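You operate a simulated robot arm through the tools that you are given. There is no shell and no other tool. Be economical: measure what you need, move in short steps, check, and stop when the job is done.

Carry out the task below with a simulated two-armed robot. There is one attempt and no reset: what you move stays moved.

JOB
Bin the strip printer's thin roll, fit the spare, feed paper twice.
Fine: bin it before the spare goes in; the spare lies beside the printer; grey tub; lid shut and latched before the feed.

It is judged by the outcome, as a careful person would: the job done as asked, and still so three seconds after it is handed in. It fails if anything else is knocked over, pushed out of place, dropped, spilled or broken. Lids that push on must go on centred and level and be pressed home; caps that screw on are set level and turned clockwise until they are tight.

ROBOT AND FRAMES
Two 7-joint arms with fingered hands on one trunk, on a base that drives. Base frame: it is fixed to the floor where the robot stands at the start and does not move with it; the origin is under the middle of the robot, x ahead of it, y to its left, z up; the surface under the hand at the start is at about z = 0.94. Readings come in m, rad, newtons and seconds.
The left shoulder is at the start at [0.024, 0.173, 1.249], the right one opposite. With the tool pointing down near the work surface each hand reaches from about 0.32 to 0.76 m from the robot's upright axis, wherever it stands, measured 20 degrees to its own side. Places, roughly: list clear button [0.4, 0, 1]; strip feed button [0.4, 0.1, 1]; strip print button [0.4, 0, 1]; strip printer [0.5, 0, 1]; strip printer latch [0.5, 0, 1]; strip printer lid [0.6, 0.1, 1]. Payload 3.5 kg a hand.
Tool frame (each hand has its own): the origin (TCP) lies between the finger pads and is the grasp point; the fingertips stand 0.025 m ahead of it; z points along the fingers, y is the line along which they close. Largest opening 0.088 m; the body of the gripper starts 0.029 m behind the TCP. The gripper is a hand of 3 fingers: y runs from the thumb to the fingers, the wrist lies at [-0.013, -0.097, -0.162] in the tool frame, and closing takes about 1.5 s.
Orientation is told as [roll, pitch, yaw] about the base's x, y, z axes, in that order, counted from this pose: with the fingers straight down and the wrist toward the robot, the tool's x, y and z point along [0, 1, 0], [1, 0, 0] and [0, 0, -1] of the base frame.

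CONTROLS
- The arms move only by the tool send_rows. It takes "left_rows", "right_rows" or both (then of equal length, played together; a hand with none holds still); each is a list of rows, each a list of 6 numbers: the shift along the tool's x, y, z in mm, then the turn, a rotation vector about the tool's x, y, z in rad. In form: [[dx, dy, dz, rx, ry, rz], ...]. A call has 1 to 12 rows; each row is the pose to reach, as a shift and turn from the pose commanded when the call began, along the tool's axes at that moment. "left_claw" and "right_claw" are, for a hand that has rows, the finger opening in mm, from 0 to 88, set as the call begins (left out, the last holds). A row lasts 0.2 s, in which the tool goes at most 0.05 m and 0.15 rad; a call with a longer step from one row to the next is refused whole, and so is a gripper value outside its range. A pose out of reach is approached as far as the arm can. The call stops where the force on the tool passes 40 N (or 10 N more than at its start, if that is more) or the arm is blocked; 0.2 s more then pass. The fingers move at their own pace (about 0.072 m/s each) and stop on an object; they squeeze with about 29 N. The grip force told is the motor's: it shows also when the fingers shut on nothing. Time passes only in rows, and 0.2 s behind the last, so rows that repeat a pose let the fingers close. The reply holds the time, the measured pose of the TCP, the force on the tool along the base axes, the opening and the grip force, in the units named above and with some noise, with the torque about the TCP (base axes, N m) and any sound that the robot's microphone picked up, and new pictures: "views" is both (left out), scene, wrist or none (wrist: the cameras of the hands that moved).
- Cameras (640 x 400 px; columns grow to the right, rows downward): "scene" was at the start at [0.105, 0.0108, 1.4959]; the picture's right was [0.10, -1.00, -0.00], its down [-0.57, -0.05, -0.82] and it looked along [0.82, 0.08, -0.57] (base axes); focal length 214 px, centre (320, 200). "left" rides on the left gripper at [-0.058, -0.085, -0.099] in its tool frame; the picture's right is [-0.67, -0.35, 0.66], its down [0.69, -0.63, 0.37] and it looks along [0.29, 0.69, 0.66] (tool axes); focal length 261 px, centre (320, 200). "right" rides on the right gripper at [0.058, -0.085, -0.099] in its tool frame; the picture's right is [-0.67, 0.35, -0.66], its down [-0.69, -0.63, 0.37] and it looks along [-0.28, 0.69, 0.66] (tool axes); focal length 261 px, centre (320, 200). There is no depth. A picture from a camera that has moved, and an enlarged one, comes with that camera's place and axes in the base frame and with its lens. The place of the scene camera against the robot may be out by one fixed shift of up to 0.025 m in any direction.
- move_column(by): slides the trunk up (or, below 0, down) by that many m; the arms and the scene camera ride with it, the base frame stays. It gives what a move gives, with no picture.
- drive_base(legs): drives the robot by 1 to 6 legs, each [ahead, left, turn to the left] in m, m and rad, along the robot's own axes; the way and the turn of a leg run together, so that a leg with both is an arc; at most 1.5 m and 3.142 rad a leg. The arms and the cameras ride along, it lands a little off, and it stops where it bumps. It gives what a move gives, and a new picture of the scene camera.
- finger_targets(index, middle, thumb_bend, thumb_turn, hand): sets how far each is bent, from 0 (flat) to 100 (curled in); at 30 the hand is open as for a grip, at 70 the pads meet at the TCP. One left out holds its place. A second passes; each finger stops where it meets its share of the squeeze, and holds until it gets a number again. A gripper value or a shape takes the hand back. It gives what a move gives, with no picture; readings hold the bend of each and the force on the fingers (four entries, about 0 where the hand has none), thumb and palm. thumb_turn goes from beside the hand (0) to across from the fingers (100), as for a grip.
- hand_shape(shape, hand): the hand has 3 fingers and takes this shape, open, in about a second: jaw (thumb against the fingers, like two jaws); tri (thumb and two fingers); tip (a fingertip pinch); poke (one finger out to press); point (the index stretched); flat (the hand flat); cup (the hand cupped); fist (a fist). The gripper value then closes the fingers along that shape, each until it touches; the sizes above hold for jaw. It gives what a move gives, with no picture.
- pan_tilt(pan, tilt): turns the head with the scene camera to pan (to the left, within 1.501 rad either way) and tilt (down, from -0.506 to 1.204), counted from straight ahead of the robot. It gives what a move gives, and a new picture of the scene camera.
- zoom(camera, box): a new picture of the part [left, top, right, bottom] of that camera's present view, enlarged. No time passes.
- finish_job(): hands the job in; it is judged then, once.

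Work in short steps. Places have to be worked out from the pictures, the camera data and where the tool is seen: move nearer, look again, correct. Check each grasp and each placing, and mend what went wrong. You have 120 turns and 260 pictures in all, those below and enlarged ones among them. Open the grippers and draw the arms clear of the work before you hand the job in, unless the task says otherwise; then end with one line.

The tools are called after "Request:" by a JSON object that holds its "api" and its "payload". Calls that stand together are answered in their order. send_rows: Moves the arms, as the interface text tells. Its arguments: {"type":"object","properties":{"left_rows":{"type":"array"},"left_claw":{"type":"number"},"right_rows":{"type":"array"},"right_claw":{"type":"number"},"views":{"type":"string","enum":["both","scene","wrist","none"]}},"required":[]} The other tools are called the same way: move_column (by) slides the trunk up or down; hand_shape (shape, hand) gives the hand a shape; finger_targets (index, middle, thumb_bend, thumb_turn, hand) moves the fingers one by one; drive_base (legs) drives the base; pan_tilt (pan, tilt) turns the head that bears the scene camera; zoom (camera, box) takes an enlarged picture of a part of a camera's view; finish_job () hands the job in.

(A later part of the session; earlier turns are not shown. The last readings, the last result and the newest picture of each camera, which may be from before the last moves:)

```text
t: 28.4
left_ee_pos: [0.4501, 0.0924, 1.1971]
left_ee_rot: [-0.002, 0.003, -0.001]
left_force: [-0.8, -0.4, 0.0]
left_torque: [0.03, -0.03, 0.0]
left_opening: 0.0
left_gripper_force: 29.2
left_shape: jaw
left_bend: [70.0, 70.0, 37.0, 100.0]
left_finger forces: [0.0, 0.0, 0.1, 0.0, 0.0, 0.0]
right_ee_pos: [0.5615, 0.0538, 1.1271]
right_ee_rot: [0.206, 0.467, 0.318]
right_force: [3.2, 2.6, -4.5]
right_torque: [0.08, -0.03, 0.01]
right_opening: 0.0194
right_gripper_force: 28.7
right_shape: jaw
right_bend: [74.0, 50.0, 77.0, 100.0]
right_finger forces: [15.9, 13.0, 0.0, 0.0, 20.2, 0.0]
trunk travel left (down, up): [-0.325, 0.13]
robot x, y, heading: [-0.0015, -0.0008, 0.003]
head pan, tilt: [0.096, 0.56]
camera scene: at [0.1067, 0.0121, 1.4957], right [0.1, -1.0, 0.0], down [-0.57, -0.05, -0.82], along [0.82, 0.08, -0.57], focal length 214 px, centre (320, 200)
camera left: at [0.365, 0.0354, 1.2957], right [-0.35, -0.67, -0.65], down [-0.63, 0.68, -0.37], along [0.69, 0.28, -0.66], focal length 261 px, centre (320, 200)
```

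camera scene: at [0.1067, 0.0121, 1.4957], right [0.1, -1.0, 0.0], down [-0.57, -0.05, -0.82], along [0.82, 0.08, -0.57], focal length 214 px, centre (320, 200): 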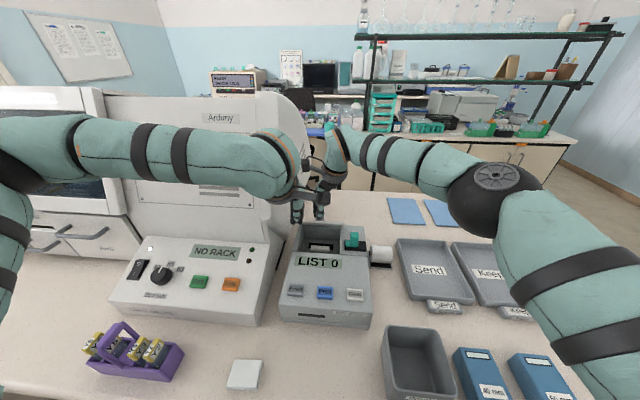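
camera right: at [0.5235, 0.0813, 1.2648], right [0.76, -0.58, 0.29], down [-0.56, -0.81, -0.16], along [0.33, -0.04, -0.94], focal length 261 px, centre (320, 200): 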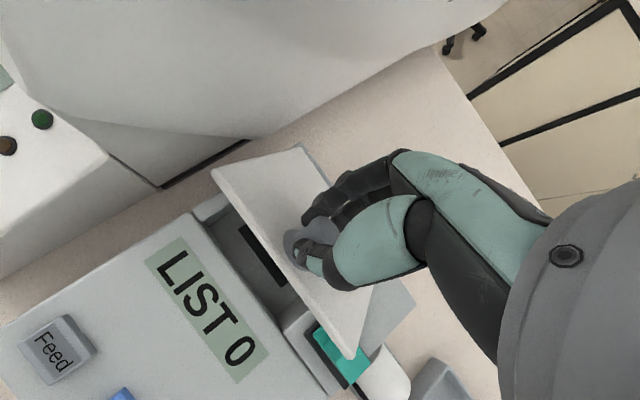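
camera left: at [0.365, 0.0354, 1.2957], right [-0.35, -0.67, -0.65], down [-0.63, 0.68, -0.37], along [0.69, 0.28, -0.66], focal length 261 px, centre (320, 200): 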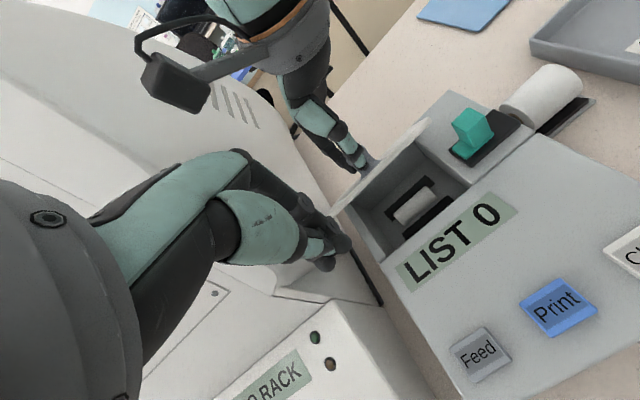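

The view shows the open compartment with the thin roll in it. Lower the left fingers to just in front of the lid's free edge.

Request:
{"api": "send_rows", "payload": {"left_rows": [[-3, 15, 35, 0, 0, 0], [-5, 30, 70, 0, 0, 0], [-7, 42, 102, 0, 0, 0], [-7, 50, 107, 0, 0, 0], [-7, 55, 107, 0, 0, 0]], "left_claw": 0}}

```text
t: 29.6
left_ee_pos: [0.505, 0.083, 1.0907]
left_ee_rot: [-0.002, 0.0, 0.0]
left_force: [-4.2, 1.4, 1.1]
left_torque: [-0.01, -0.08, 0.04]
left_opening: 0.0
left_gripper_force: 28.9
left_shape: jaw
left_bend: [70.0, 70.0, 73.0, 100.0]
left_finger forces: [0.0, 4.5, 0.0, 0.0, 0.1, 0.1]
right_ee_pos: [0.5593, 0.0556, 1.1272]
right_ee_rot: [0.206, 0.462, 0.317]
right_force: [5.8, 3.2, -4.8]
right_torque: [0.06, -0.06, 0.0]
right_opening: 0.0194
right_gripper_force: 29.3
right_shape: jaw
right_bend: [74.0, 50.0, 77.0, 100.0]
right_finger forces: [16.9, 13.5, 0.0, 0.1, 19.4, 0.1]
trunk travel left (down, up): [-0.325, 0.13]
robot x, y, heading: [-0.0001, 0.0015, 0.003]
head pan, tilt: [0.096, 0.56]
camera scene: at [0.1061, 0.0122, 1.4958], right [0.1, -1.0, 0.0], down [-0.57, -0.05, -0.82], along [0.82, 0.08, -0.57], focal length 214 px, centre (320, 200)
camera left: at [0.4194, 0.027, 1.1899], right [-0.35, -0.67, -0.65], down [-0.63, 0.68, -0.37], along [0.69, 0.28, -0.66], focal length 261 px, centre (320, 200)
```

scene: 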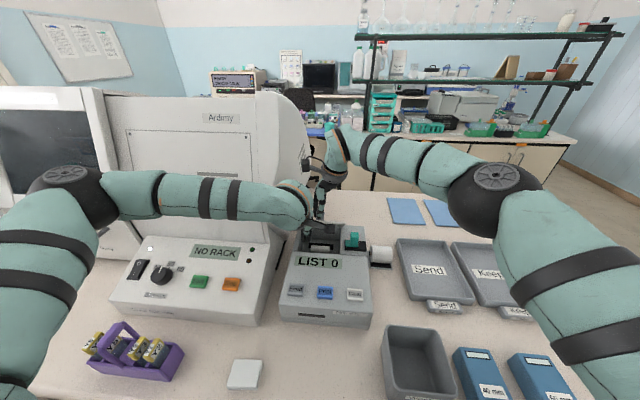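
left: 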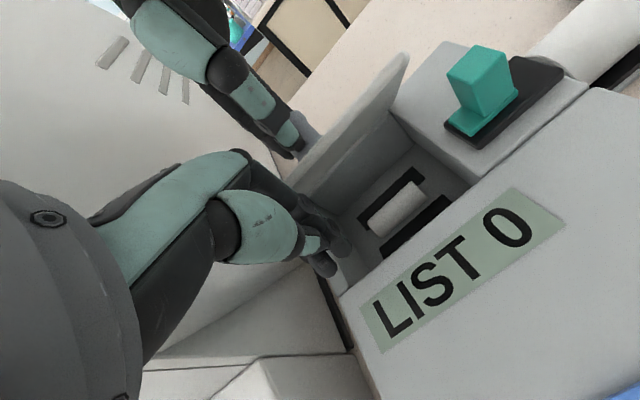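

Left finger is in contact with the lid's edge (≈4 N). Now open the right hand and slide it away to the right and up.

Request:
{"api": "send_rows", "payload": {"right_rows": [[0, 0, 0, 0, 0, 0], [0, 0, 0, 0, 0, 0], [0, 0, 0, 0, 0, 0], [0, 0, 0, 0, 0, 0], [-15, 0, -8, 0, 0, 0], [-35, 0, -18, -0.1, 0, 0], [-60, -10, -35, -0.2, 0, 0], [-90, -30, -55, -0.3, 0, 0], [-120, -50, -65, -0.4, 0, 0], [-150, -70, -75, -0.45, 0, 0]], "right_claw": 70}}

```text
t: 31.8
left_ee_pos: [0.5034, 0.0825, 1.0931]
left_ee_rot: [0.002, -0.002, 0.0]
left_force: [-1.8, -1.2, -0.2]
left_torque: [0.0, 0.02, -0.01]
left_opening: 0.0
left_gripper_force: 28.9
left_shape: jaw
left_bend: [70.0, 70.0, 74.0, 100.0]
left_finger forces: [0.1, 0.5, 0.0, 0.1, 0.0, 0.0]
right_ee_pos: [0.5669, -0.1167, 1.1995]
right_ee_rot: [0.186, 0.021, 0.229]
right_force: [0.0, 1.0, -0.4]
right_torque: [0.02, 0.01, -0.01]
right_opening: 0.0697
right_gripper_force: 0.1
right_shape: jaw
right_bend: [27.0, 34.0, 50.0, 99.0]
right_finger forces: [0.1, 0.1, 0.0, 0.0, 0.1, 0.0]
right hand out of reach, approached as far as the arm can: row 5
trunk travel left (down, up): [-0.325, 0.13]
robot x, y, heading: [0.0013, -0.0013, -0.001]
head pan, tilt: [0.096, 0.56]
camera scene: at [0.104, 0.0091, 1.496], right [0.1, -1.0, -0.01], down [-0.57, -0.05, -0.82], along [0.82, 0.08, -0.57], focal length 214 px, centre (320, 200)
camera right: at [0.4764, -0.0969, 1.3118], right [0.53, -0.68, 0.51], down [-0.49, -0.74, -0.47], along [0.7, 0.0, -0.72], focal length 261 px, centre (320, 200)
```

scene: 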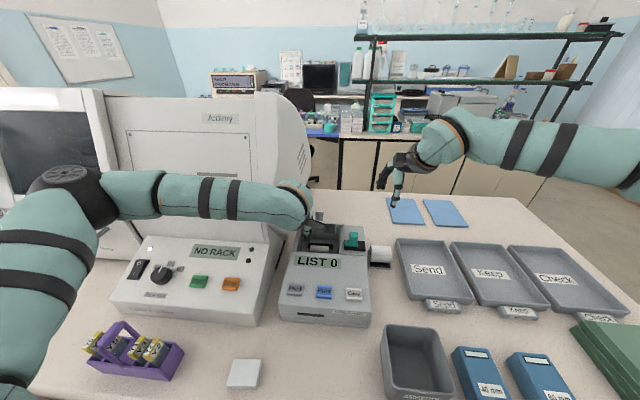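
right: 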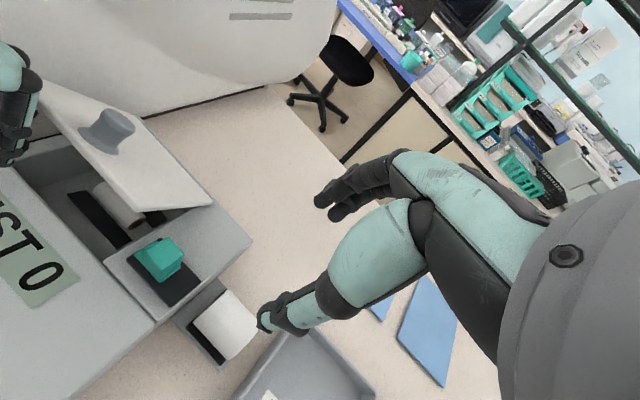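

The lid rests on the left finger. Push forward and up with the left hand to swing it past vertical.

Request:
{"api": "send_rows", "payload": {"left_rows": [[0, 15, -5, 0, 0, 0], [0, 30, -12, 0, 0, 0], [0, 45, -18, 0, 0, 0], [0, 60, -22, 0, 0, 0], [0, 75, -25, 0, 0, 0]], "left_claw": 0}}

```text
t: 33.0
left_ee_pos: [0.579, 0.0828, 1.1165]
left_ee_rot: [0.0, 0.0, 0.001]
left_force: [0.2, 0.0, 0.4]
left_torque: [0.0, 0.01, 0.01]
left_opening: 0.0001
left_gripper_force: 28.8
left_shape: jaw
left_bend: [70.0, 70.0, 74.0, 100.0]
left_finger forces: [0.0, 0.0, 0.1, 0.0, 0.1, 0.1]
right_ee_pos: [0.5688, -0.1155, 1.1988]
right_ee_rot: [0.185, 0.023, 0.228]
right_force: [0.1, 0.4, 0.5]
right_torque: [-0.03, -0.01, 0.01]
right_opening: 0.0695
right_gripper_force: 0.1
right_shape: jaw
right_bend: [27.0, 34.0, 50.0, 99.0]
right_finger forces: [0.0, 0.1, 0.0, 0.1, 0.1, 0.0]
trunk travel left (down, up): [-0.325, 0.13]
robot x, y, heading: [-0.0032, 0.0017, -0.002]
head pan, tilt: [0.096, 0.56]
camera scene: at [0.1054, 0.0104, 1.4958], right [0.1, -1.0, 0.0], down [-0.57, -0.05, -0.82], along [0.82, 0.08, -0.57], focal length 214 px, centre (320, 200)
camera left: at [0.4932, 0.0262, 1.2149], right [-0.35, -0.67, -0.66], down [-0.63, 0.69, -0.37], along [0.69, 0.28, -0.66], focal length 261 px, centre (320, 200)
```

scene: 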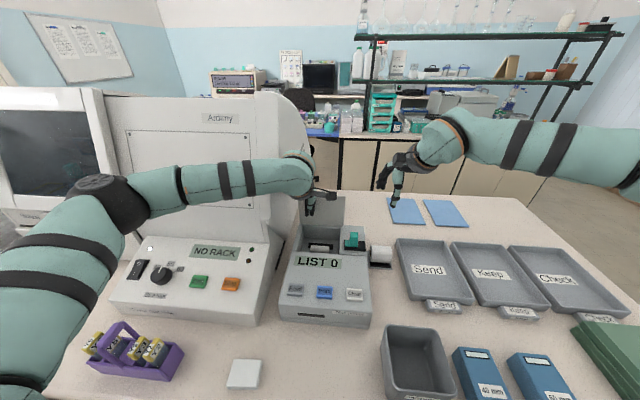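
left: 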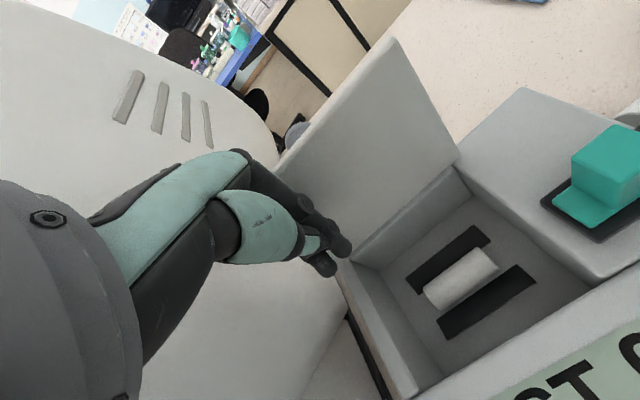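

Forces went to zero: the lid stands open past vertical, revealing the thin roll at about (0.555, 0.052, 0.99), axis along y. Retract the left hand to its starting region.

Request:
{"api": "send_rows", "payload": {"left_rows": [[0, -20, -5, 0, 0, 0], [0, -45, -35, 0, 0, 0], [0, -75, -75, 0, 0, 0], [10, -100, -115, 0, 0, 0], [30, -120, -155, 0, 0, 0], [55, -140, -190, 0, 0, 0], [80, -155, -225, 0, 0, 0], [90, -160, -270, 0, 0, 0]], "left_claw": 60}}

Request:
{"api": "zoom", "payload": {"camera": "scene", "box": [270, 180, 410, 340]}}

Request:
{"api": "zoom", "payload": {"camera": "right", "box": [0, 60, 320, 400]}}

```text
t: 34.8
left_ee_pos: [0.4182, 0.1753, 1.3862]
left_ee_rot: [-0.001, 0.0, -0.001]
left_force: [0.2, -0.3, 0.4]
left_torque: [-0.02, -0.04, 0.04]
left_opening: 0.0176
left_gripper_force: 0.0
left_shape: jaw
left_bend: [77.0, 79.0, 79.0, 100.0]
left_finger forces: [0.1, 0.0, 0.0, 0.1, 0.0, 0.1]
right_ee_pos: [0.5677, -0.1159, 1.2001]
right_ee_rot: [0.185, 0.021, 0.229]
right_force: [-0.5, 0.9, -0.8]
right_torque: [0.0, 0.02, 0.0]
right_opening: 0.0699
right_gripper_force: 0.1
right_shape: jaw
right_bend: [27.0, 34.0, 50.0, 99.0]
right_finger forces: [0.0, 0.1, 0.0, 0.0, 0.0, 0.0]
trunk travel left (down, up): [-0.325, 0.13]
robot x, y, heading: [-0.0016, 0.0005, -0.003]
head pan, tilt: [0.096, 0.56]
camera scene: at [0.1044, 0.0102, 1.496], right [0.1, -1.0, 0.0], down [-0.57, -0.05, -0.82], along [0.82, 0.08, -0.57], focal length 214 px, centre (320, 200)
camera left: at [0.3319, 0.1182, 1.4857], right [-0.35, -0.67, -0.66], down [-0.63, 0.69, -0.37], along [0.69, 0.28, -0.66], focal length 261 px, centre (320, 200)
```

scene: 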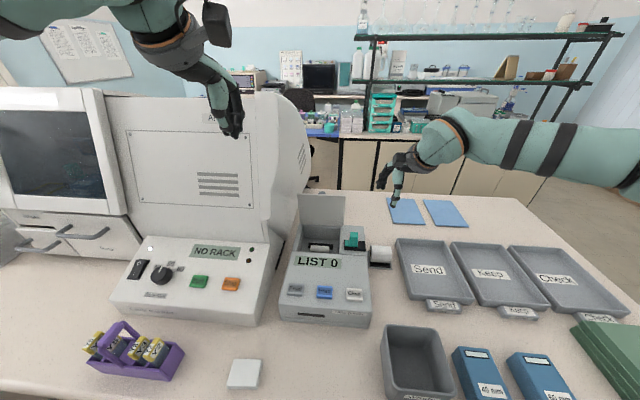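
left: 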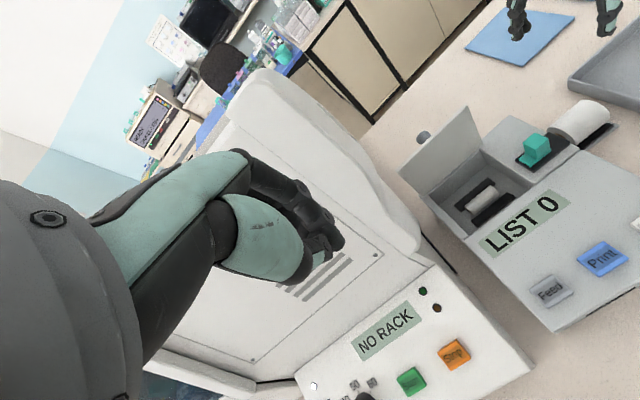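

```text
2.50 times, centred on (340, 260) of scene
camera zoom: at [0.1044, 0.0102, 1.496], right [0.1, -1.0, 0.0], down [-0.57, -0.05, -0.82], along [0.82, 0.08, -0.57], focal length 536 px, centre (270, 50)
```

zoom: 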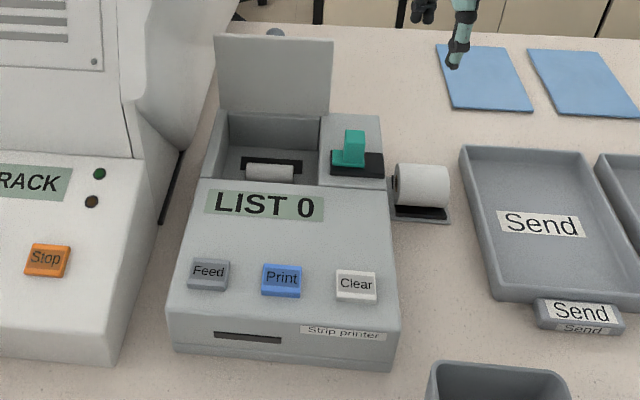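

```text
1.18 times, centred on (160, 230) of right
camera zoom: at [0.4771, -0.0958, 1.3119], right [0.53, -0.68, 0.51], down [-0.49, -0.74, -0.47], along [0.7, 0.0, -0.72], focal length 307 px, centre (508, 165)
```

zoom: 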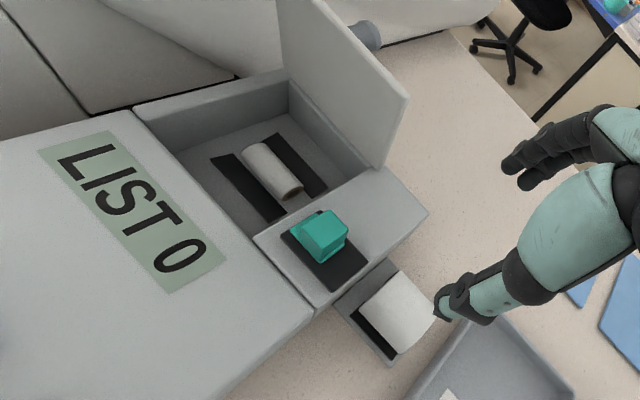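

Both views agree: thin roll centre ≈ (0.557, 0.052, 0.985). Bring the right hand level above it.

Request:
{"api": "send_rows", "payload": {"right_rows": [[30, 6, 0, -0.007, -0.06, 0.078], [60, 12, 5, -0.014, -0.12, 0.156], [90, 18, 20, -0.021, -0.18, 0.233], [120, 24, 50, -0.021, -0.18, 0.233], [152, 29, 80, -0.021, -0.18, 0.233], [152, 29, 89, -0.021, -0.18, 0.233]], "right_claw": 50}}

```text
t: 36.2
left_ee_pos: [0.4179, 0.1746, 1.3851]
left_ee_rot: [-0.001, -0.001, -0.002]
left_force: [0.3, -0.7, 0.4]
left_torque: [-0.01, 0.05, 0.01]
left_opening: 0.0184
left_gripper_force: 0.1
left_shape: jaw
left_bend: [77.0, 79.0, 79.0, 100.0]
left_finger forces: [0.1, 0.1, 0.1, 0.0, 0.0, 0.0]
right_ee_pos: [0.5559, 0.0533, 1.1377]
right_ee_rot: [0.0, 0.022, -0.007]
right_force: [-0.3, 0.4, 0.0]
right_torque: [-0.01, -0.02, 0.05]
right_opening: 0.0502
right_gripper_force: 0.0
right_shape: jaw
right_bend: [74.0, 42.0, 66.0, 100.0]
right_finger forces: [0.0, 0.0, 0.0, 0.0, 0.0, 0.0]
trunk travel left (down, up): [-0.325, 0.13]
robot x, y, heading: [-0.0014, -0.0017, -0.0]
head pan, tilt: [0.096, 0.56]
camera scene: at [0.105, 0.0104, 1.4959], right [0.1, -1.0, 0.0], down [-0.57, -0.05, -0.82], along [0.82, 0.08, -0.57], focal length 214 px, centre (320, 200)
camera right: at [0.4729, 0.1126, 1.2408], right [0.36, -0.67, 0.65], down [-0.64, -0.68, -0.35], along [0.68, -0.29, -0.68], focal length 261 px, centre (320, 200)
```

scene: 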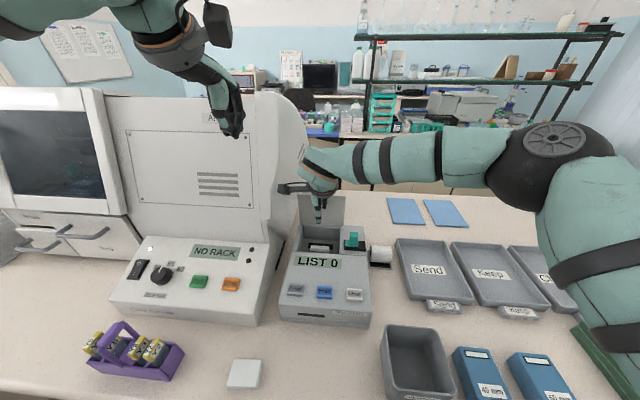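
right: 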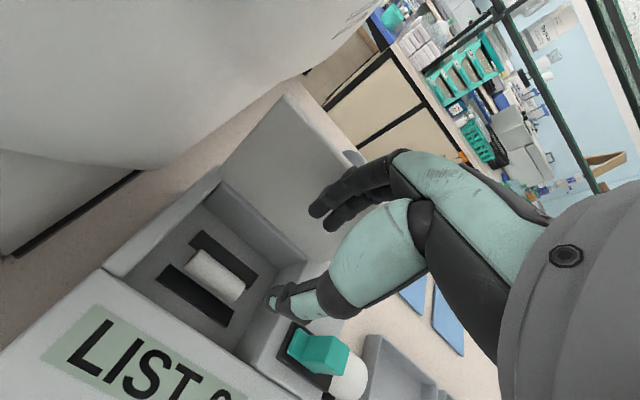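

Aligned above the roll. Descend into the compartment to TCP z≈1.01.

Request:
{"api": "send_rows", "payload": {"right_rows": [[2, 1, 30, -0.02, 0, 0], [2, 1, 60, -0.02, 0, 0], [2, 1, 90, -0.02, 0, 0], [2, 1, 110, -0.02, 0, 0], [2, 1, 127, -0.02, 0, 0], [2, 1, 127, -0.02, 0, 0]], "right_claw": 50}}

```text
t: 37.6
left_ee_pos: [0.418, 0.176, 1.3875]
left_ee_rot: [-0.002, 0.001, 0.0]
left_force: [1.0, 0.3, -0.4]
left_torque: [-0.03, 0.0, -0.01]
left_opening: 0.0191
left_gripper_force: 0.0
left_shape: jaw
left_bend: [78.0, 79.0, 79.0, 100.0]
left_finger forces: [0.0, 0.1, 0.0, 0.0, 0.0, 0.1]
right_ee_pos: [0.553, 0.0573, 1.0107]
right_ee_rot: [-0.001, 0.003, -0.006]
right_force: [0.9, 0.1, 0.0]
right_torque: [-0.01, -0.07, -0.01]
right_opening: 0.0494
right_gripper_force: 0.1
right_shape: jaw
right_bend: [74.0, 42.0, 67.0, 100.0]
right_finger forces: [0.0, 0.0, 0.1, 0.0, 1.1, 0.0]
trunk travel left (down, up): [-0.325, 0.13]
robot x, y, heading: [-0.0018, 0.0021, -0.001]
head pan, tilt: [0.096, 0.56]
camera scene: at [0.1051, 0.0109, 1.4959], right [0.1, -1.0, 0.0], down [-0.57, -0.05, -0.82], along [0.82, 0.08, -0.57], focal length 214 px, centre (320, 200)
camera right: at [0.4683, 0.116, 1.1121], right [0.35, -0.67, 0.66], down [-0.63, -0.68, -0.36], along [0.69, -0.29, -0.66], focal length 261 px, centre (320, 200)
```

scene: 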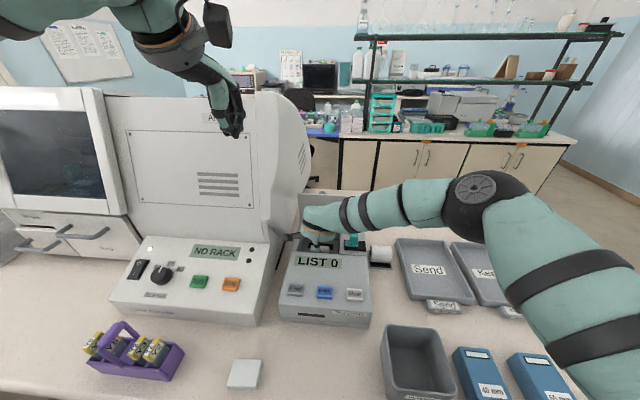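
right: 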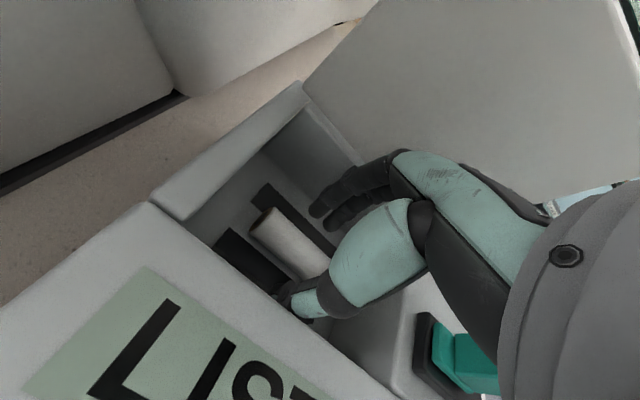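

Roll is ~24 mm below TCP; the thumb brushes the front wall slightly. Go 13 mm deeper with 3 mm forward.

Request:
{"api": "send_rows", "payload": {"right_rows": [[0, 3, 0, 0, 0, 0], [0, 4, 4, 0, 0, 0], [0, 4, 8, 0, 0, 0], [0, 4, 13, 0, 0, 0], [0, 4, 13, 0, 0, 0]], "right_claw": 46, "views": "wrist"}}

```text
t: 38.8
left_ee_pos: [0.4182, 0.1758, 1.3854]
left_ee_rot: [-0.003, -0.002, -0.001]
left_force: [0.4, -0.6, -0.4]
left_torque: [-0.05, 0.0, 0.01]
left_opening: 0.0598
left_gripper_force: 0.0
left_shape: jaw
left_bend: [28.0, 38.0, 60.0, 100.0]
left_finger forces: [0.0, 0.0, 0.0, 0.1, 0.0, 0.0]
right_ee_pos: [0.5579, 0.0574, 0.9982]
right_ee_rot: [-0.003, 0.004, -0.006]
right_force: [0.1, -0.8, 0.1]
right_torque: [-0.03, 0.02, 0.02]
right_opening: 0.0464
right_gripper_force: 0.1
right_shape: jaw
right_bend: [74.0, 43.0, 68.0, 100.0]
right_finger forces: [0.0, 0.0, 0.0, 0.0, 0.0, 0.0]
trunk travel left (down, up): [-0.325, 0.13]
robot x, y, heading: [-0.001, -0.0001, 0.001]
head pan, tilt: [0.096, 0.56]
camera right: at [0.4732, 0.1158, 1.0995], right [0.35, -0.67, 0.66], down [-0.63, -0.68, -0.36], along [0.69, -0.29, -0.66], focal length 261 px, centre (320, 200)
```

right: 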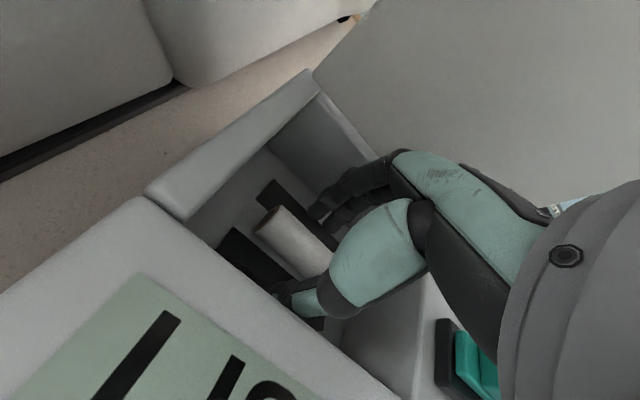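

No contact; the roll is between thumb and fingers. Close on it.

Request:
{"api": "send_rows", "payload": {"right_rows": [[0, 0, 0, 0, 0, 0], [0, 0, 0, 0, 0, 0], [0, 0, 0, 0, 0, 0], [0, 0, 0, 0, 0, 0], [0, 0, 0, 0, 0, 0], [0, 0, 0, 0, 0, 0]], "right_claw": 0, "views": "wrist"}}

```text
t: 40.2
left_ee_pos: [0.4172, 0.1757, 1.3878]
left_ee_rot: [-0.003, 0.0, 0.0]
left_force: [0.0, 0.0, -0.8]
left_torque: [-0.04, 0.0, -0.03]
left_opening: 0.0597
left_gripper_force: 0.1
left_shape: jaw
left_bend: [28.0, 38.0, 60.0, 100.0]
left_finger forces: [0.0, 0.0, 0.0, 0.1, 0.0, 0.1]
right_ee_pos: [0.5582, 0.0569, 0.9988]
right_ee_rot: [0.0, 0.001, -0.007]
right_force: [3.1, 0.6, 11.4]
right_torque: [-0.01, -0.14, 0.02]
right_opening: 0.0134
right_gripper_force: 28.9
right_shape: jaw
right_bend: [73.0, 61.0, 76.0, 100.0]
right_finger forces: [15.6, 10.3, 0.0, 0.0, 23.7, 0.0]
trunk travel left (down, up): [-0.325, 0.13]
robot x, y, heading: [-0.0006, -0.0008, 0.005]
head pan, tilt: [0.096, 0.56]
camera right: at [0.4727, 0.1158, 1.1004], right [0.35, -0.67, 0.66], down [-0.63, -0.68, -0.36], along [0.69, -0.29, -0.66], focal length 261 px, centre (320, 200)
```

right: 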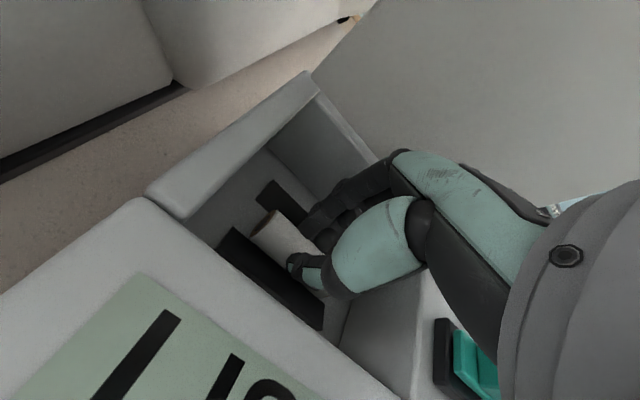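

Gripped at 13 mm though a bit above the roll's centre (11 N upward reaction). Better to reopen, go 5 mm deeper, and close again.

Request:
{"api": "send_rows", "payload": {"right_rows": [[0, 0, 0, 0, 0, 0], [0, 0, 0, 0, 0, 0], [0, 0, 0, 0, 0, 0], [0, 0, 0, 0, 0, 0], [0, 0, 3, 0, 0, 0], [0, 0, 6, 0, 0, 0], [0, 0, 6, 0, 0, 0]], "right_claw": 46, "views": "none"}}

Request:
{"api": "send_rows", "payload": {"right_rows": [[0, 0, 0, 0, 0, 0], [0, 0, 0, 0, 0, 0], [0, 0, 0, 0, 0, 0], [0, 0, 0, 0, 0, 0], [0, 0, 0, 0, 0, 0], [0, 0, 0, 0, 0, 0]], "right_claw": 0, "views": "wrist"}}

```text
t: 41.8
left_ee_pos: [0.4182, 0.1763, 1.386]
left_ee_rot: [-0.002, 0.0, 0.0]
left_force: [-0.2, 0.0, -0.6]
left_torque: [0.02, 0.02, -0.03]
left_opening: 0.0594
left_gripper_force: 0.2
left_shape: jaw
left_bend: [28.0, 38.0, 60.0, 100.0]
left_finger forces: [0.0, 0.0, 0.0, 0.1, 0.1, 0.1]
right_ee_pos: [0.5582, 0.0568, 0.9925]
right_ee_rot: [0.0, 0.003, -0.005]
right_force: [0.2, 0.3, -0.2]
right_torque: [0.01, 0.01, 0.0]
right_opening: 0.0455
right_gripper_force: 0.0
right_shape: jaw
right_bend: [74.0, 44.0, 69.0, 100.0]
right_finger forces: [0.0, 0.1, 0.0, 0.0, 0.0, 0.0]
trunk travel left (down, up): [-0.325, 0.13]
robot x, y, heading: [0.0019, -0.0024, 0.0]
head pan, tilt: [0.096, 0.56]
```

```text
t: 43.2
left_ee_pos: [0.4179, 0.1772, 1.3859]
left_ee_rot: [-0.002, -0.002, 0.001]
left_force: [0.1, -0.6, 0.0]
left_torque: [-0.01, -0.01, -0.01]
left_opening: 0.0595
left_gripper_force: 0.0
left_shape: jaw
left_bend: [28.0, 38.0, 60.0, 100.0]
left_finger forces: [0.0, 0.0, 0.1, 0.0, 0.1, 0.0]
right_ee_pos: [0.5585, 0.0555, 0.9928]
right_ee_rot: [-0.002, 0.002, -0.005]
right_force: [-1.0, 1.0, 1.5]
right_torque: [-0.01, 0.12, -0.01]
right_opening: 0.0181
right_gripper_force: 28.9
right_shape: jaw
right_bend: [71.0, 71.0, 73.0, 100.0]
right_finger forces: [16.6, 8.2, 0.1, 0.0, 27.8, 0.0]
trunk travel left (down, up): [-0.325, 0.13]
robot x, y, heading: [-0.0015, 0.0009, -0.0]
head pan, tilt: [0.096, 0.56]
camera right: at [0.4732, 0.1155, 1.0941], right [0.35, -0.67, 0.66], down [-0.63, -0.68, -0.36], along [0.69, -0.29, -0.66], focal length 261 px, centre (320, 200)
```

right: 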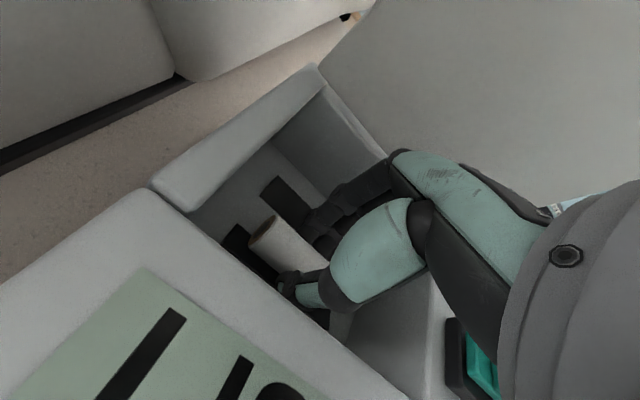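

Good centred grip at 18 mm. Lift straight up.

Request:
{"api": "send_rows", "payload": {"right_rows": [[0, 0, -10, 0, 0, 0], [0, 0, -30, 0, 0, 0], [0, 0, -60, 0, 0, 0], [0, -5, -95, 0, 0, 0], [0, -10, -135, 0, 0, 0], [0, -20, -170, 0, 0, 0]], "right_claw": 0}}

```text
t: 44.6
left_ee_pos: [0.4172, 0.1765, 1.3861]
left_ee_rot: [-0.002, -0.002, 0.0]
left_force: [0.7, -1.0, 0.3]
left_torque: [0.01, 0.03, -0.04]
left_opening: 0.0597
left_gripper_force: 0.1
left_shape: jaw
left_bend: [28.0, 38.0, 60.0, 100.0]
left_finger forces: [0.0, 0.0, 0.0, 0.0, 0.0, 0.0]
right_ee_pos: [0.5386, 0.0553, 1.1623]
right_ee_rot: [-0.002, 0.003, -0.006]
right_force: [-0.7, -1.2, -0.4]
right_torque: [0.0, -0.02, 0.04]
right_opening: 0.018
right_gripper_force: 29.2
right_shape: jaw
right_bend: [71.0, 71.0, 73.0, 100.0]
right_finger forces: [17.3, 8.9, 0.0, 0.0, 26.2, 0.1]
trunk travel left (down, up): [-0.325, 0.13]
robot x, y, heading: [-0.0001, 0.0029, 0.001]
head pan, tilt: [0.096, 0.56]
camera scene: at [0.1039, 0.0108, 1.496], right [0.1, -1.0, 0.0], down [-0.57, -0.05, -0.82], along [0.82, 0.08, -0.57], focal length 214 px, centre (320, 200)
camera right: at [0.4532, 0.1156, 1.264], right [0.35, -0.67, 0.66], down [-0.63, -0.68, -0.36], along [0.69, -0.29, -0.66], focal length 261 px, centre (320, 200)
```

scene: 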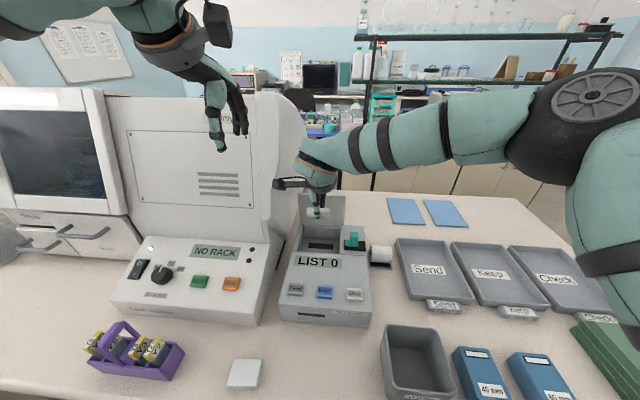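
right: 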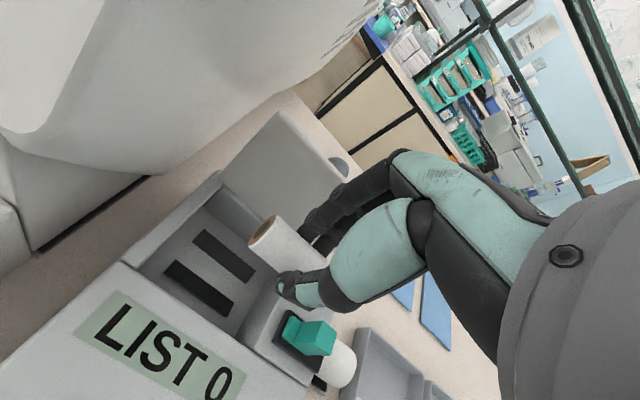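

Roll is held and the compartment is empty. Carry it high toward the tub (estimated ≈(0.29, −0.14)) and look again.

Request:
{"api": "send_rows", "payload": {"right_rows": [[-10, -20, -40, 0, 0, 0], [-35, -45, -70, 0, 0, 0], [-65, -70, -90, 0, 0, 0], [-97, -97, -90, 0, 0, 0], [-130, -125, -90, 0, 0, 0], [-160, -153, -90, 0, 0, 0], [-190, -180, -90, 0, 0, 0], [-192, -190, -90, 0, 0, 0]], "right_claw": 0}}

```text
t: 46.4
left_ee_pos: [0.4189, 0.1764, 1.3859]
left_ee_rot: [-0.001, 0.0, 0.0]
left_force: [-0.3, -0.2, -0.4]
left_torque: [-0.02, 0.0, -0.01]
left_opening: 0.0596
left_gripper_force: 0.0
left_shape: jaw
left_bend: [28.0, 38.0, 60.0, 100.0]
left_finger forces: [0.0, 0.0, 0.0, 0.0, 0.0, 0.1]
right_ee_pos: [0.3485, -0.1333, 1.2552]
right_ee_rot: [-0.002, 0.002, -0.007]
right_force: [-0.8, -0.2, -0.8]
right_torque: [0.02, -0.01, 0.03]
right_opening: 0.0177
right_gripper_force: 28.9
right_shape: jaw
right_bend: [71.0, 71.0, 73.0, 100.0]
right_finger forces: [17.1, 8.8, 0.0, 0.0, 26.2, 0.1]
trunk travel left (down, up): [-0.325, 0.13]
robot x, y, heading: [0.0017, -0.0011, -0.003]
head pan, tilt: [0.096, 0.56]
camera scene: at [0.1049, 0.0112, 1.4959], right [0.1, -1.0, 0.0], down [-0.57, -0.05, -0.82], along [0.82, 0.08, -0.57], focal length 214 px, centre (320, 200)
camera right: at [0.2631, -0.0734, 1.3563], right [0.35, -0.67, 0.66], down [-0.63, -0.68, -0.36], along [0.69, -0.29, -0.66], focal length 261 px, centre (320, 200)
```

scene: 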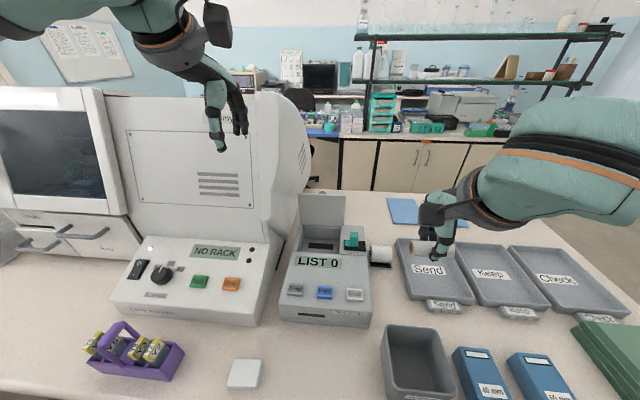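
right: 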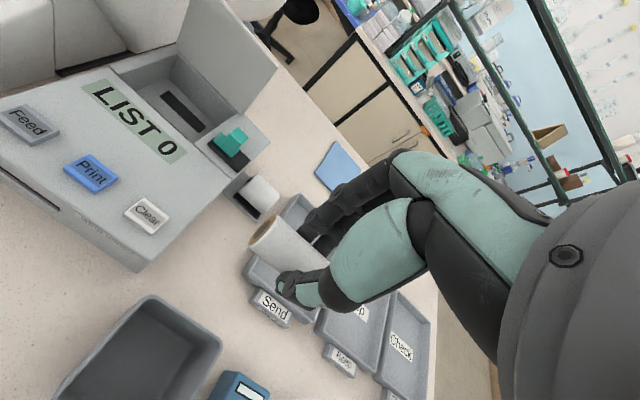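

Tub's rear rim is at x≈0.33, y from −0.10 to −0.20; centre about (0.28, −0.153). Move over it, staying above the rim.

Request:
{"api": "send_rows", "payload": {"right_rows": [[-7, -20, 20, 0, 0, 0], [-14, -40, 50, 0, 0, 0], [-20, -63, 85, 0, 0, 0], [-20, -66, 125, 0, 0, 0], [-20, -66, 125, 0, 0, 0]], "right_claw": 0}}

Request:
{"api": "pan_tilt", "payload": {"pan": -0.2, "tilt": 0.95}}

```text
t: 47.6
left_ee_pos: [0.419, 0.1761, 1.3866]
left_ee_rot: [-0.003, 0.0, 0.001]
left_force: [-0.6, 0.3, 1.1]
left_torque: [0.01, 0.0, -0.03]
left_opening: 0.0593
left_gripper_force: 0.1
left_shape: jaw
left_bend: [28.0, 38.0, 60.0, 100.0]
left_finger forces: [0.1, 0.0, 0.0, 0.0, 0.0, 0.1]
right_ee_pos: [0.3285, -0.1413, 1.2357]
right_ee_rot: [-0.001, 0.004, -0.006]
right_force: [0.5, -0.4, -0.7]
right_torque: [-0.01, -0.02, 0.0]
right_opening: 0.0176
right_gripper_force: 29.3
right_shape: jaw
right_bend: [71.0, 71.0, 73.0, 100.0]
right_finger forces: [17.2, 8.8, 0.0, 0.0, 26.2, 0.0]
right hand out of reach, approached as far as the arm can: row 2, 3, 4, 5
trunk travel left (down, up): [-0.325, 0.13]
robot x, y, heading: [0.0019, -0.0029, -0.002]
head pan, tilt: [0.096, 0.56]
camera scene: at [0.1049, 0.0108, 1.4959], right [0.1, -1.0, 0.0], down [-0.57, -0.05, -0.82], along [0.82, 0.08, -0.57], focal length 214 px, centre (320, 200)
camera right: at [0.2437, -0.0814, 1.3368], right [0.35, -0.67, 0.66], down [-0.63, -0.68, -0.36], along [0.69, -0.29, -0.66], focal length 261 px, centre (320, 200)
```

scene: 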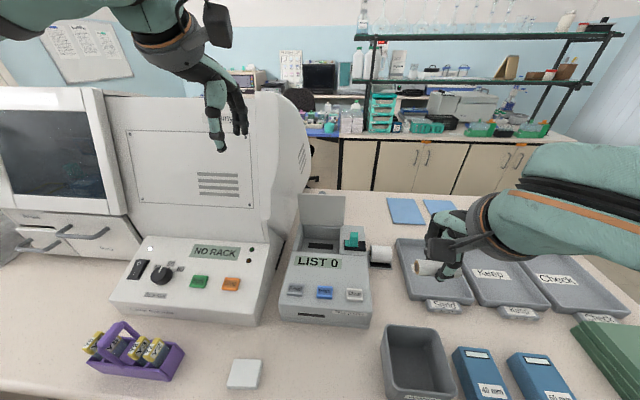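
right: 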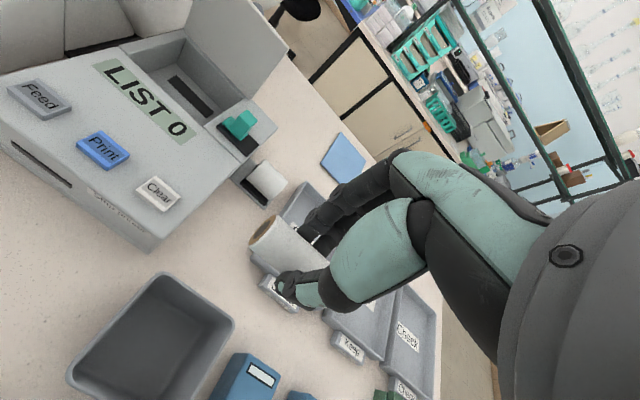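

```text
t: 48.5
left_ee_pos: [0.4178, 0.1754, 1.3865]
left_ee_rot: [-0.001, 0.002, 0.0]
left_force: [0.9, 0.9, 0.3]
left_torque: [0.01, 0.02, 0.0]
left_opening: 0.0595
left_gripper_force: 0.0
left_shape: jaw
left_bend: [28.0, 38.0, 60.0, 100.0]
left_finger forces: [0.0, 0.0, 0.0, 0.1, 0.1, 0.0]
right_ee_pos: [0.3288, -0.1405, 1.2341]
right_ee_rot: [-0.001, 0.003, -0.007]
right_force: [-0.3, 1.0, -0.8]
right_torque: [0.03, -0.02, 0.03]
right_opening: 0.0179
right_gripper_force: 29.3
right_shape: jaw
right_bend: [71.0, 71.0, 73.0, 100.0]
right_finger forces: [17.3, 8.8, 0.0, 0.0, 26.2, 0.0]
trunk travel left (down, up): [-0.325, 0.13]
robot x, y, heading: [0.003, 0.0004, -0.004]
head pan, tilt: [-0.201, 0.949]
camera scene: at [0.0857, -0.0122, 1.4649], right [-0.2, -0.98, 0.01], down [-0.82, 0.16, -0.55], along [0.53, -0.12, -0.84], focal length 214 px, centre (320, 200)
```

scene: 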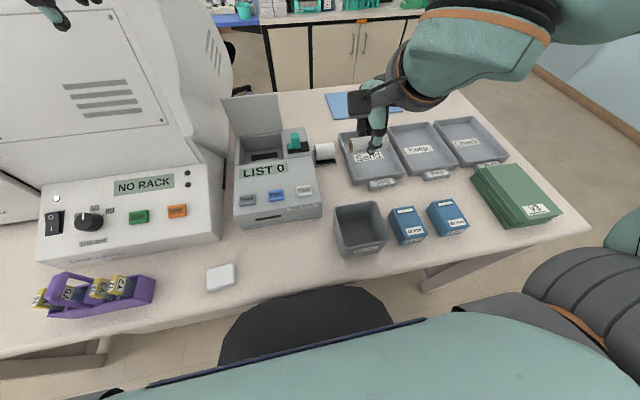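

The downward hand cannot come this near; pitching it forward ~0.45 rad brings the wrist out. I pitch and move above the tub.

Request:
{"api": "send_rows", "payload": {"right_rows": [[0, 0, 0, 0.14, 0, 0], [0, 0, 10, 0.28, 0, 0], [-4, -10, 30, 0.4, 0, 0], [-8, -25, 60, 0.45, 0, 0], [-12, -43, 95, 0.45, 0, 0], [-12, -43, 130, 0.45, 0, 0]], "right_claw": 0}}

```text
t: 49.9
left_ee_pos: [0.42, 0.1752, 1.3859]
left_ee_rot: [0.0, 0.0, 0.001]
left_force: [0.5, 0.4, -0.3]
left_torque: [-0.01, 0.0, 0.02]
left_opening: 0.0599
left_gripper_force: 0.1
left_shape: jaw
left_bend: [28.0, 38.0, 60.0, 100.0]
left_finger forces: [0.0, 0.0, 0.1, 0.0, 0.0, 0.0]
right_ee_pos: [0.2873, -0.1532, 1.1042]
right_ee_rot: [0.0, 0.454, -0.006]
right_force: [0.6, -0.7, 0.0]
right_torque: [0.01, 0.02, 0.0]
right_opening: 0.0176
right_gripper_force: 29.0
right_shape: jaw
right_bend: [71.0, 71.0, 73.0, 100.0]
right_finger forces: [17.2, 8.9, 0.0, 0.0, 26.1, 0.0]
trunk travel left (down, up): [-0.325, 0.13]
robot x, y, heading: [-0.0001, 0.0008, -0.002]
head pan, tilt: [-0.201, 0.949]
camera scene: at [0.0871, -0.013, 1.4646], right [-0.2, -0.98, 0.01], down [-0.82, 0.16, -0.54], along [0.53, -0.12, -0.84], focal length 214 px, centre (320, 200)
camera right: at [0.2545, -0.0952, 1.2333], right [0.6, -0.67, 0.44], down [-0.73, -0.68, -0.05], along [0.33, -0.29, -0.9], focal length 261 px, centre (320, 200)
```

scene: 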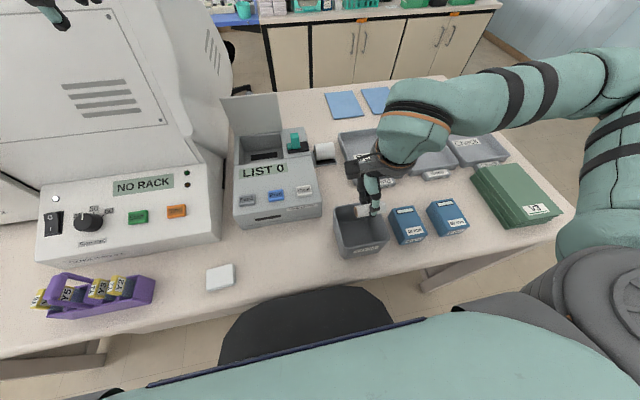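
right: 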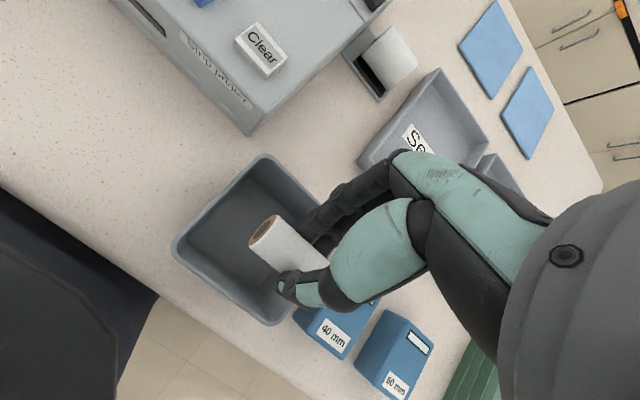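

The tub's rim now computes to x 0.23–0.323, y −0.10 to −0.196, and the roll hangs over its middle. Lower into it.

Request:
{"api": "send_rows", "payload": {"right_rows": [[3, 9, 23, 0, 0, 0], [3, 19, 46, 0, 0, 0], [3, 30, 73, 0, 0, 0], [3, 30, 73, 0, 0, 0]], "right_claw": 0}}

```text
t: 50.9
left_ee_pos: [0.4179, 0.1748, 1.3856]
left_ee_rot: [-0.001, -0.001, 0.0]
left_force: [-0.6, -0.5, 0.4]
left_torque: [0.02, 0.0, -0.01]
left_opening: 0.0595
left_gripper_force: 0.1
left_shape: jaw
left_bend: [28.0, 38.0, 60.0, 100.0]
left_finger forces: [0.0, 0.1, 0.0, 0.1, 0.0, 0.1]
right_ee_pos: [0.2792, -0.1515, 1.025]
right_ee_rot: [0.001, 0.453, -0.005]
right_force: [0.0, -0.3, 1.0]
right_torque: [0.0, 0.0, -0.02]
right_opening: 0.0176
right_gripper_force: 28.3
right_shape: jaw
right_bend: [71.0, 71.0, 73.0, 100.0]
right_finger forces: [17.3, 8.9, 0.0, 0.1, 26.0, 0.1]
trunk travel left (down, up): [-0.325, 0.13]
robot x, y, heading: [-0.0016, 0.0027, 0.001]
head pan, tilt: [-0.201, 0.949]
camera scene: at [0.0858, -0.0122, 1.4648], right [-0.2, -0.98, 0.01], down [-0.82, 0.16, -0.54], along [0.53, -0.12, -0.84], focal length 214 px, centre (320, 200)
camera right: at [0.2469, -0.0926, 1.1535], right [0.6, -0.67, 0.44], down [-0.73, -0.68, -0.05], along [0.33, -0.29, -0.9], focal length 261 px, centre (320, 200)
```

scene: 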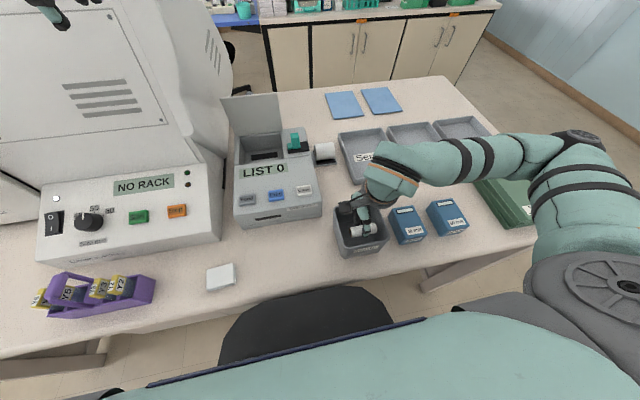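
right: 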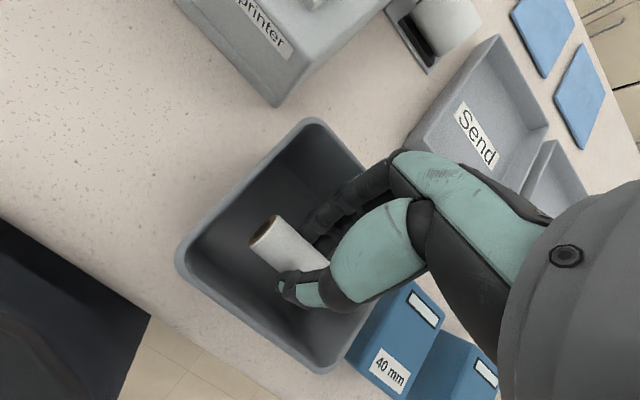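

The roll is within the rim. Lower 12 mm more and release.

Request:
{"api": "send_rows", "payload": {"right_rows": [[0, 5, 11, 0, 0, 0], [0, 5, 11, 0, 0, 0]], "right_claw": 0, "views": "none"}}

Request:
{"api": "send_rows", "payload": {"right_rows": [[0, 0, 0, 0, 0, 0], [0, 0, 0, 0, 0, 0], [0, 0, 0, 0, 0, 0], [0, 0, 0, 0, 0, 0]], "right_claw": 40, "views": "wrist"}}

```text
t: 51.5
left_ee_pos: [0.4182, 0.1756, 1.3858]
left_ee_rot: [-0.003, 0.0, 0.0]
left_force: [-0.4, -0.6, -0.2]
left_torque: [0.02, 0.06, 0.01]
left_opening: 0.0596
left_gripper_force: 0.0
left_shape: jaw
left_bend: [28.0, 38.0, 60.0, 100.0]
left_finger forces: [0.0, 0.0, 0.1, 0.0, 0.0, 0.0]
right_ee_pos: [0.2799, -0.1509, 1.0132]
right_ee_rot: [-0.003, 0.454, -0.006]
right_force: [0.7, 0.0, 0.3]
right_torque: [0.0, -0.05, 0.04]
right_opening: 0.0175
right_gripper_force: 29.2
right_shape: jaw
right_bend: [71.0, 71.0, 73.0, 100.0]
right_finger forces: [17.2, 9.6, 0.1, 0.0, 26.0, 0.0]
trunk travel left (down, up): [-0.325, 0.13]
robot x, y, heading: [-0.0004, -0.0008, 0.002]
head pan, tilt: [-0.201, 0.949]
```

```text
t: 52.5
left_ee_pos: [0.4196, 0.1757, 1.3861]
left_ee_rot: [-0.003, -0.003, -0.001]
left_force: [-0.3, 0.1, 0.2]
left_torque: [0.02, 0.01, -0.01]
left_opening: 0.0595
left_gripper_force: 0.1
left_shape: jaw
left_bend: [28.0, 38.0, 60.0, 100.0]
left_finger forces: [0.0, 0.0, 0.1, 0.1, 0.0, 0.1]
right_ee_pos: [0.2797, -0.1515, 1.014]
right_ee_rot: [-0.002, 0.453, -0.004]
right_force: [-0.5, 0.1, 0.2]
right_torque: [0.02, -0.01, 0.02]
right_opening: 0.0396
right_gripper_force: 0.0
right_shape: jaw
right_bend: [74.0, 47.0, 71.0, 100.0]
right_finger forces: [0.1, 0.4, 0.1, 0.0, 0.1, 0.0]
trunk travel left (down, up): [-0.325, 0.13]
robot x, y, heading: [-0.0015, 0.0008, -0.004]
head pan, tilt: [-0.201, 0.949]
camera right: at [0.2468, -0.0926, 1.1426], right [0.6, -0.67, 0.44], down [-0.73, -0.68, -0.05], along [0.33, -0.29, -0.9], focal length 261 px, centre (320, 200)
```

right: 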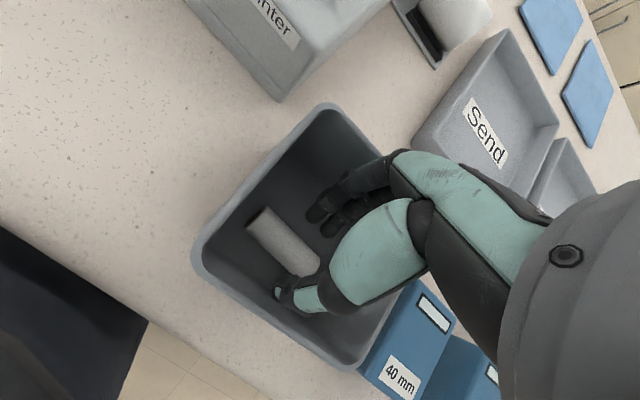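

The thin roll is in the tub. Rise straight up out of it.

Request:
{"api": "send_rows", "payload": {"right_rows": [[0, -13, -27, 0, 0, 0], [0, -31, -63, 0, 0, 0], [0, -50, -100, 0, 0, 0], [0, -70, -135, 0, 0, 0], [0, -60, -170, -0.14, 0, 0], [5, -30, -190, -0.28, 0, 0], [10, 10, -200, -0.42, 0, 0], [15, 50, -205, -0.45, 0, 0]], "right_claw": 70}}

```text
t: 54.3
left_ee_pos: [0.4197, 0.176, 1.3852]
left_ee_rot: [-0.002, 0.001, 0.0]
left_force: [-1.3, 0.6, -0.2]
left_torque: [0.01, -0.01, -0.02]
left_opening: 0.0595
left_gripper_force: 0.1
left_shape: jaw
left_bend: [28.0, 38.0, 60.0, 100.0]
left_finger forces: [0.0, 0.1, 0.0, 0.1, 0.0, 0.1]
right_ee_pos: [0.4172, -0.1344, 1.1761]
right_ee_rot: [-0.001, 0.002, -0.006]
right_force: [0.3, -1.1, 0.9]
right_torque: [0.0, 0.02, 0.0]
right_opening: 0.07
right_gripper_force: 0.0
right_shape: jaw
right_bend: [27.0, 34.0, 50.0, 99.0]
right_finger forces: [0.1, 0.1, 0.0, 0.1, 0.0, 0.0]
trunk travel left (down, up): [-0.325, 0.13]
robot x, y, heading: [0.0014, 0.0009, 0.002]
head pan, tilt: [-0.201, 0.949]
camera scene: at [0.0869, -0.0121, 1.4647], right [-0.2, -0.98, 0.01], down [-0.82, 0.16, -0.54], along [0.53, -0.12, -0.84], focal length 214 px, centre (320, 200)
camera right: at [0.3312, -0.075, 1.2784], right [0.35, -0.67, 0.66], down [-0.63, -0.68, -0.36], along [0.69, -0.29, -0.66], focal length 261 px, centre (320, 200)
```

scene: 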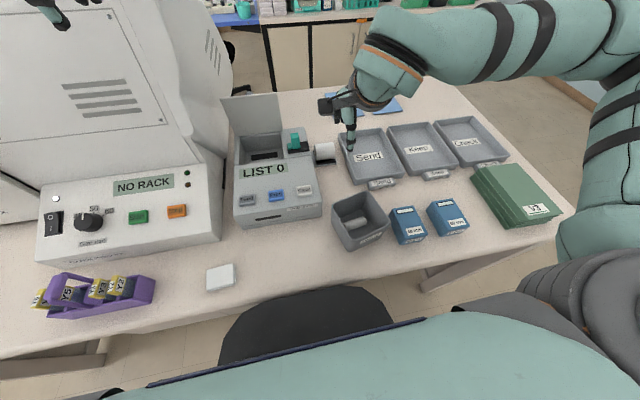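
right: 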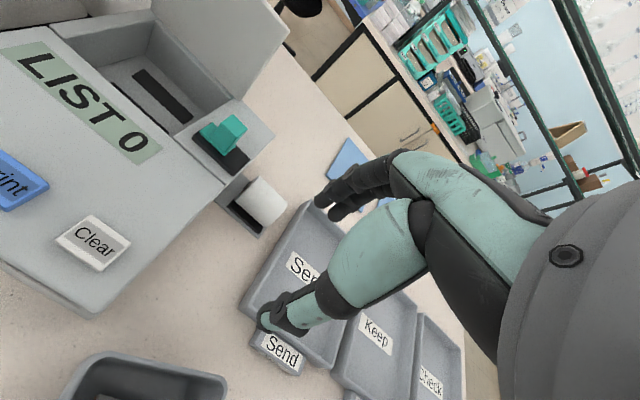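

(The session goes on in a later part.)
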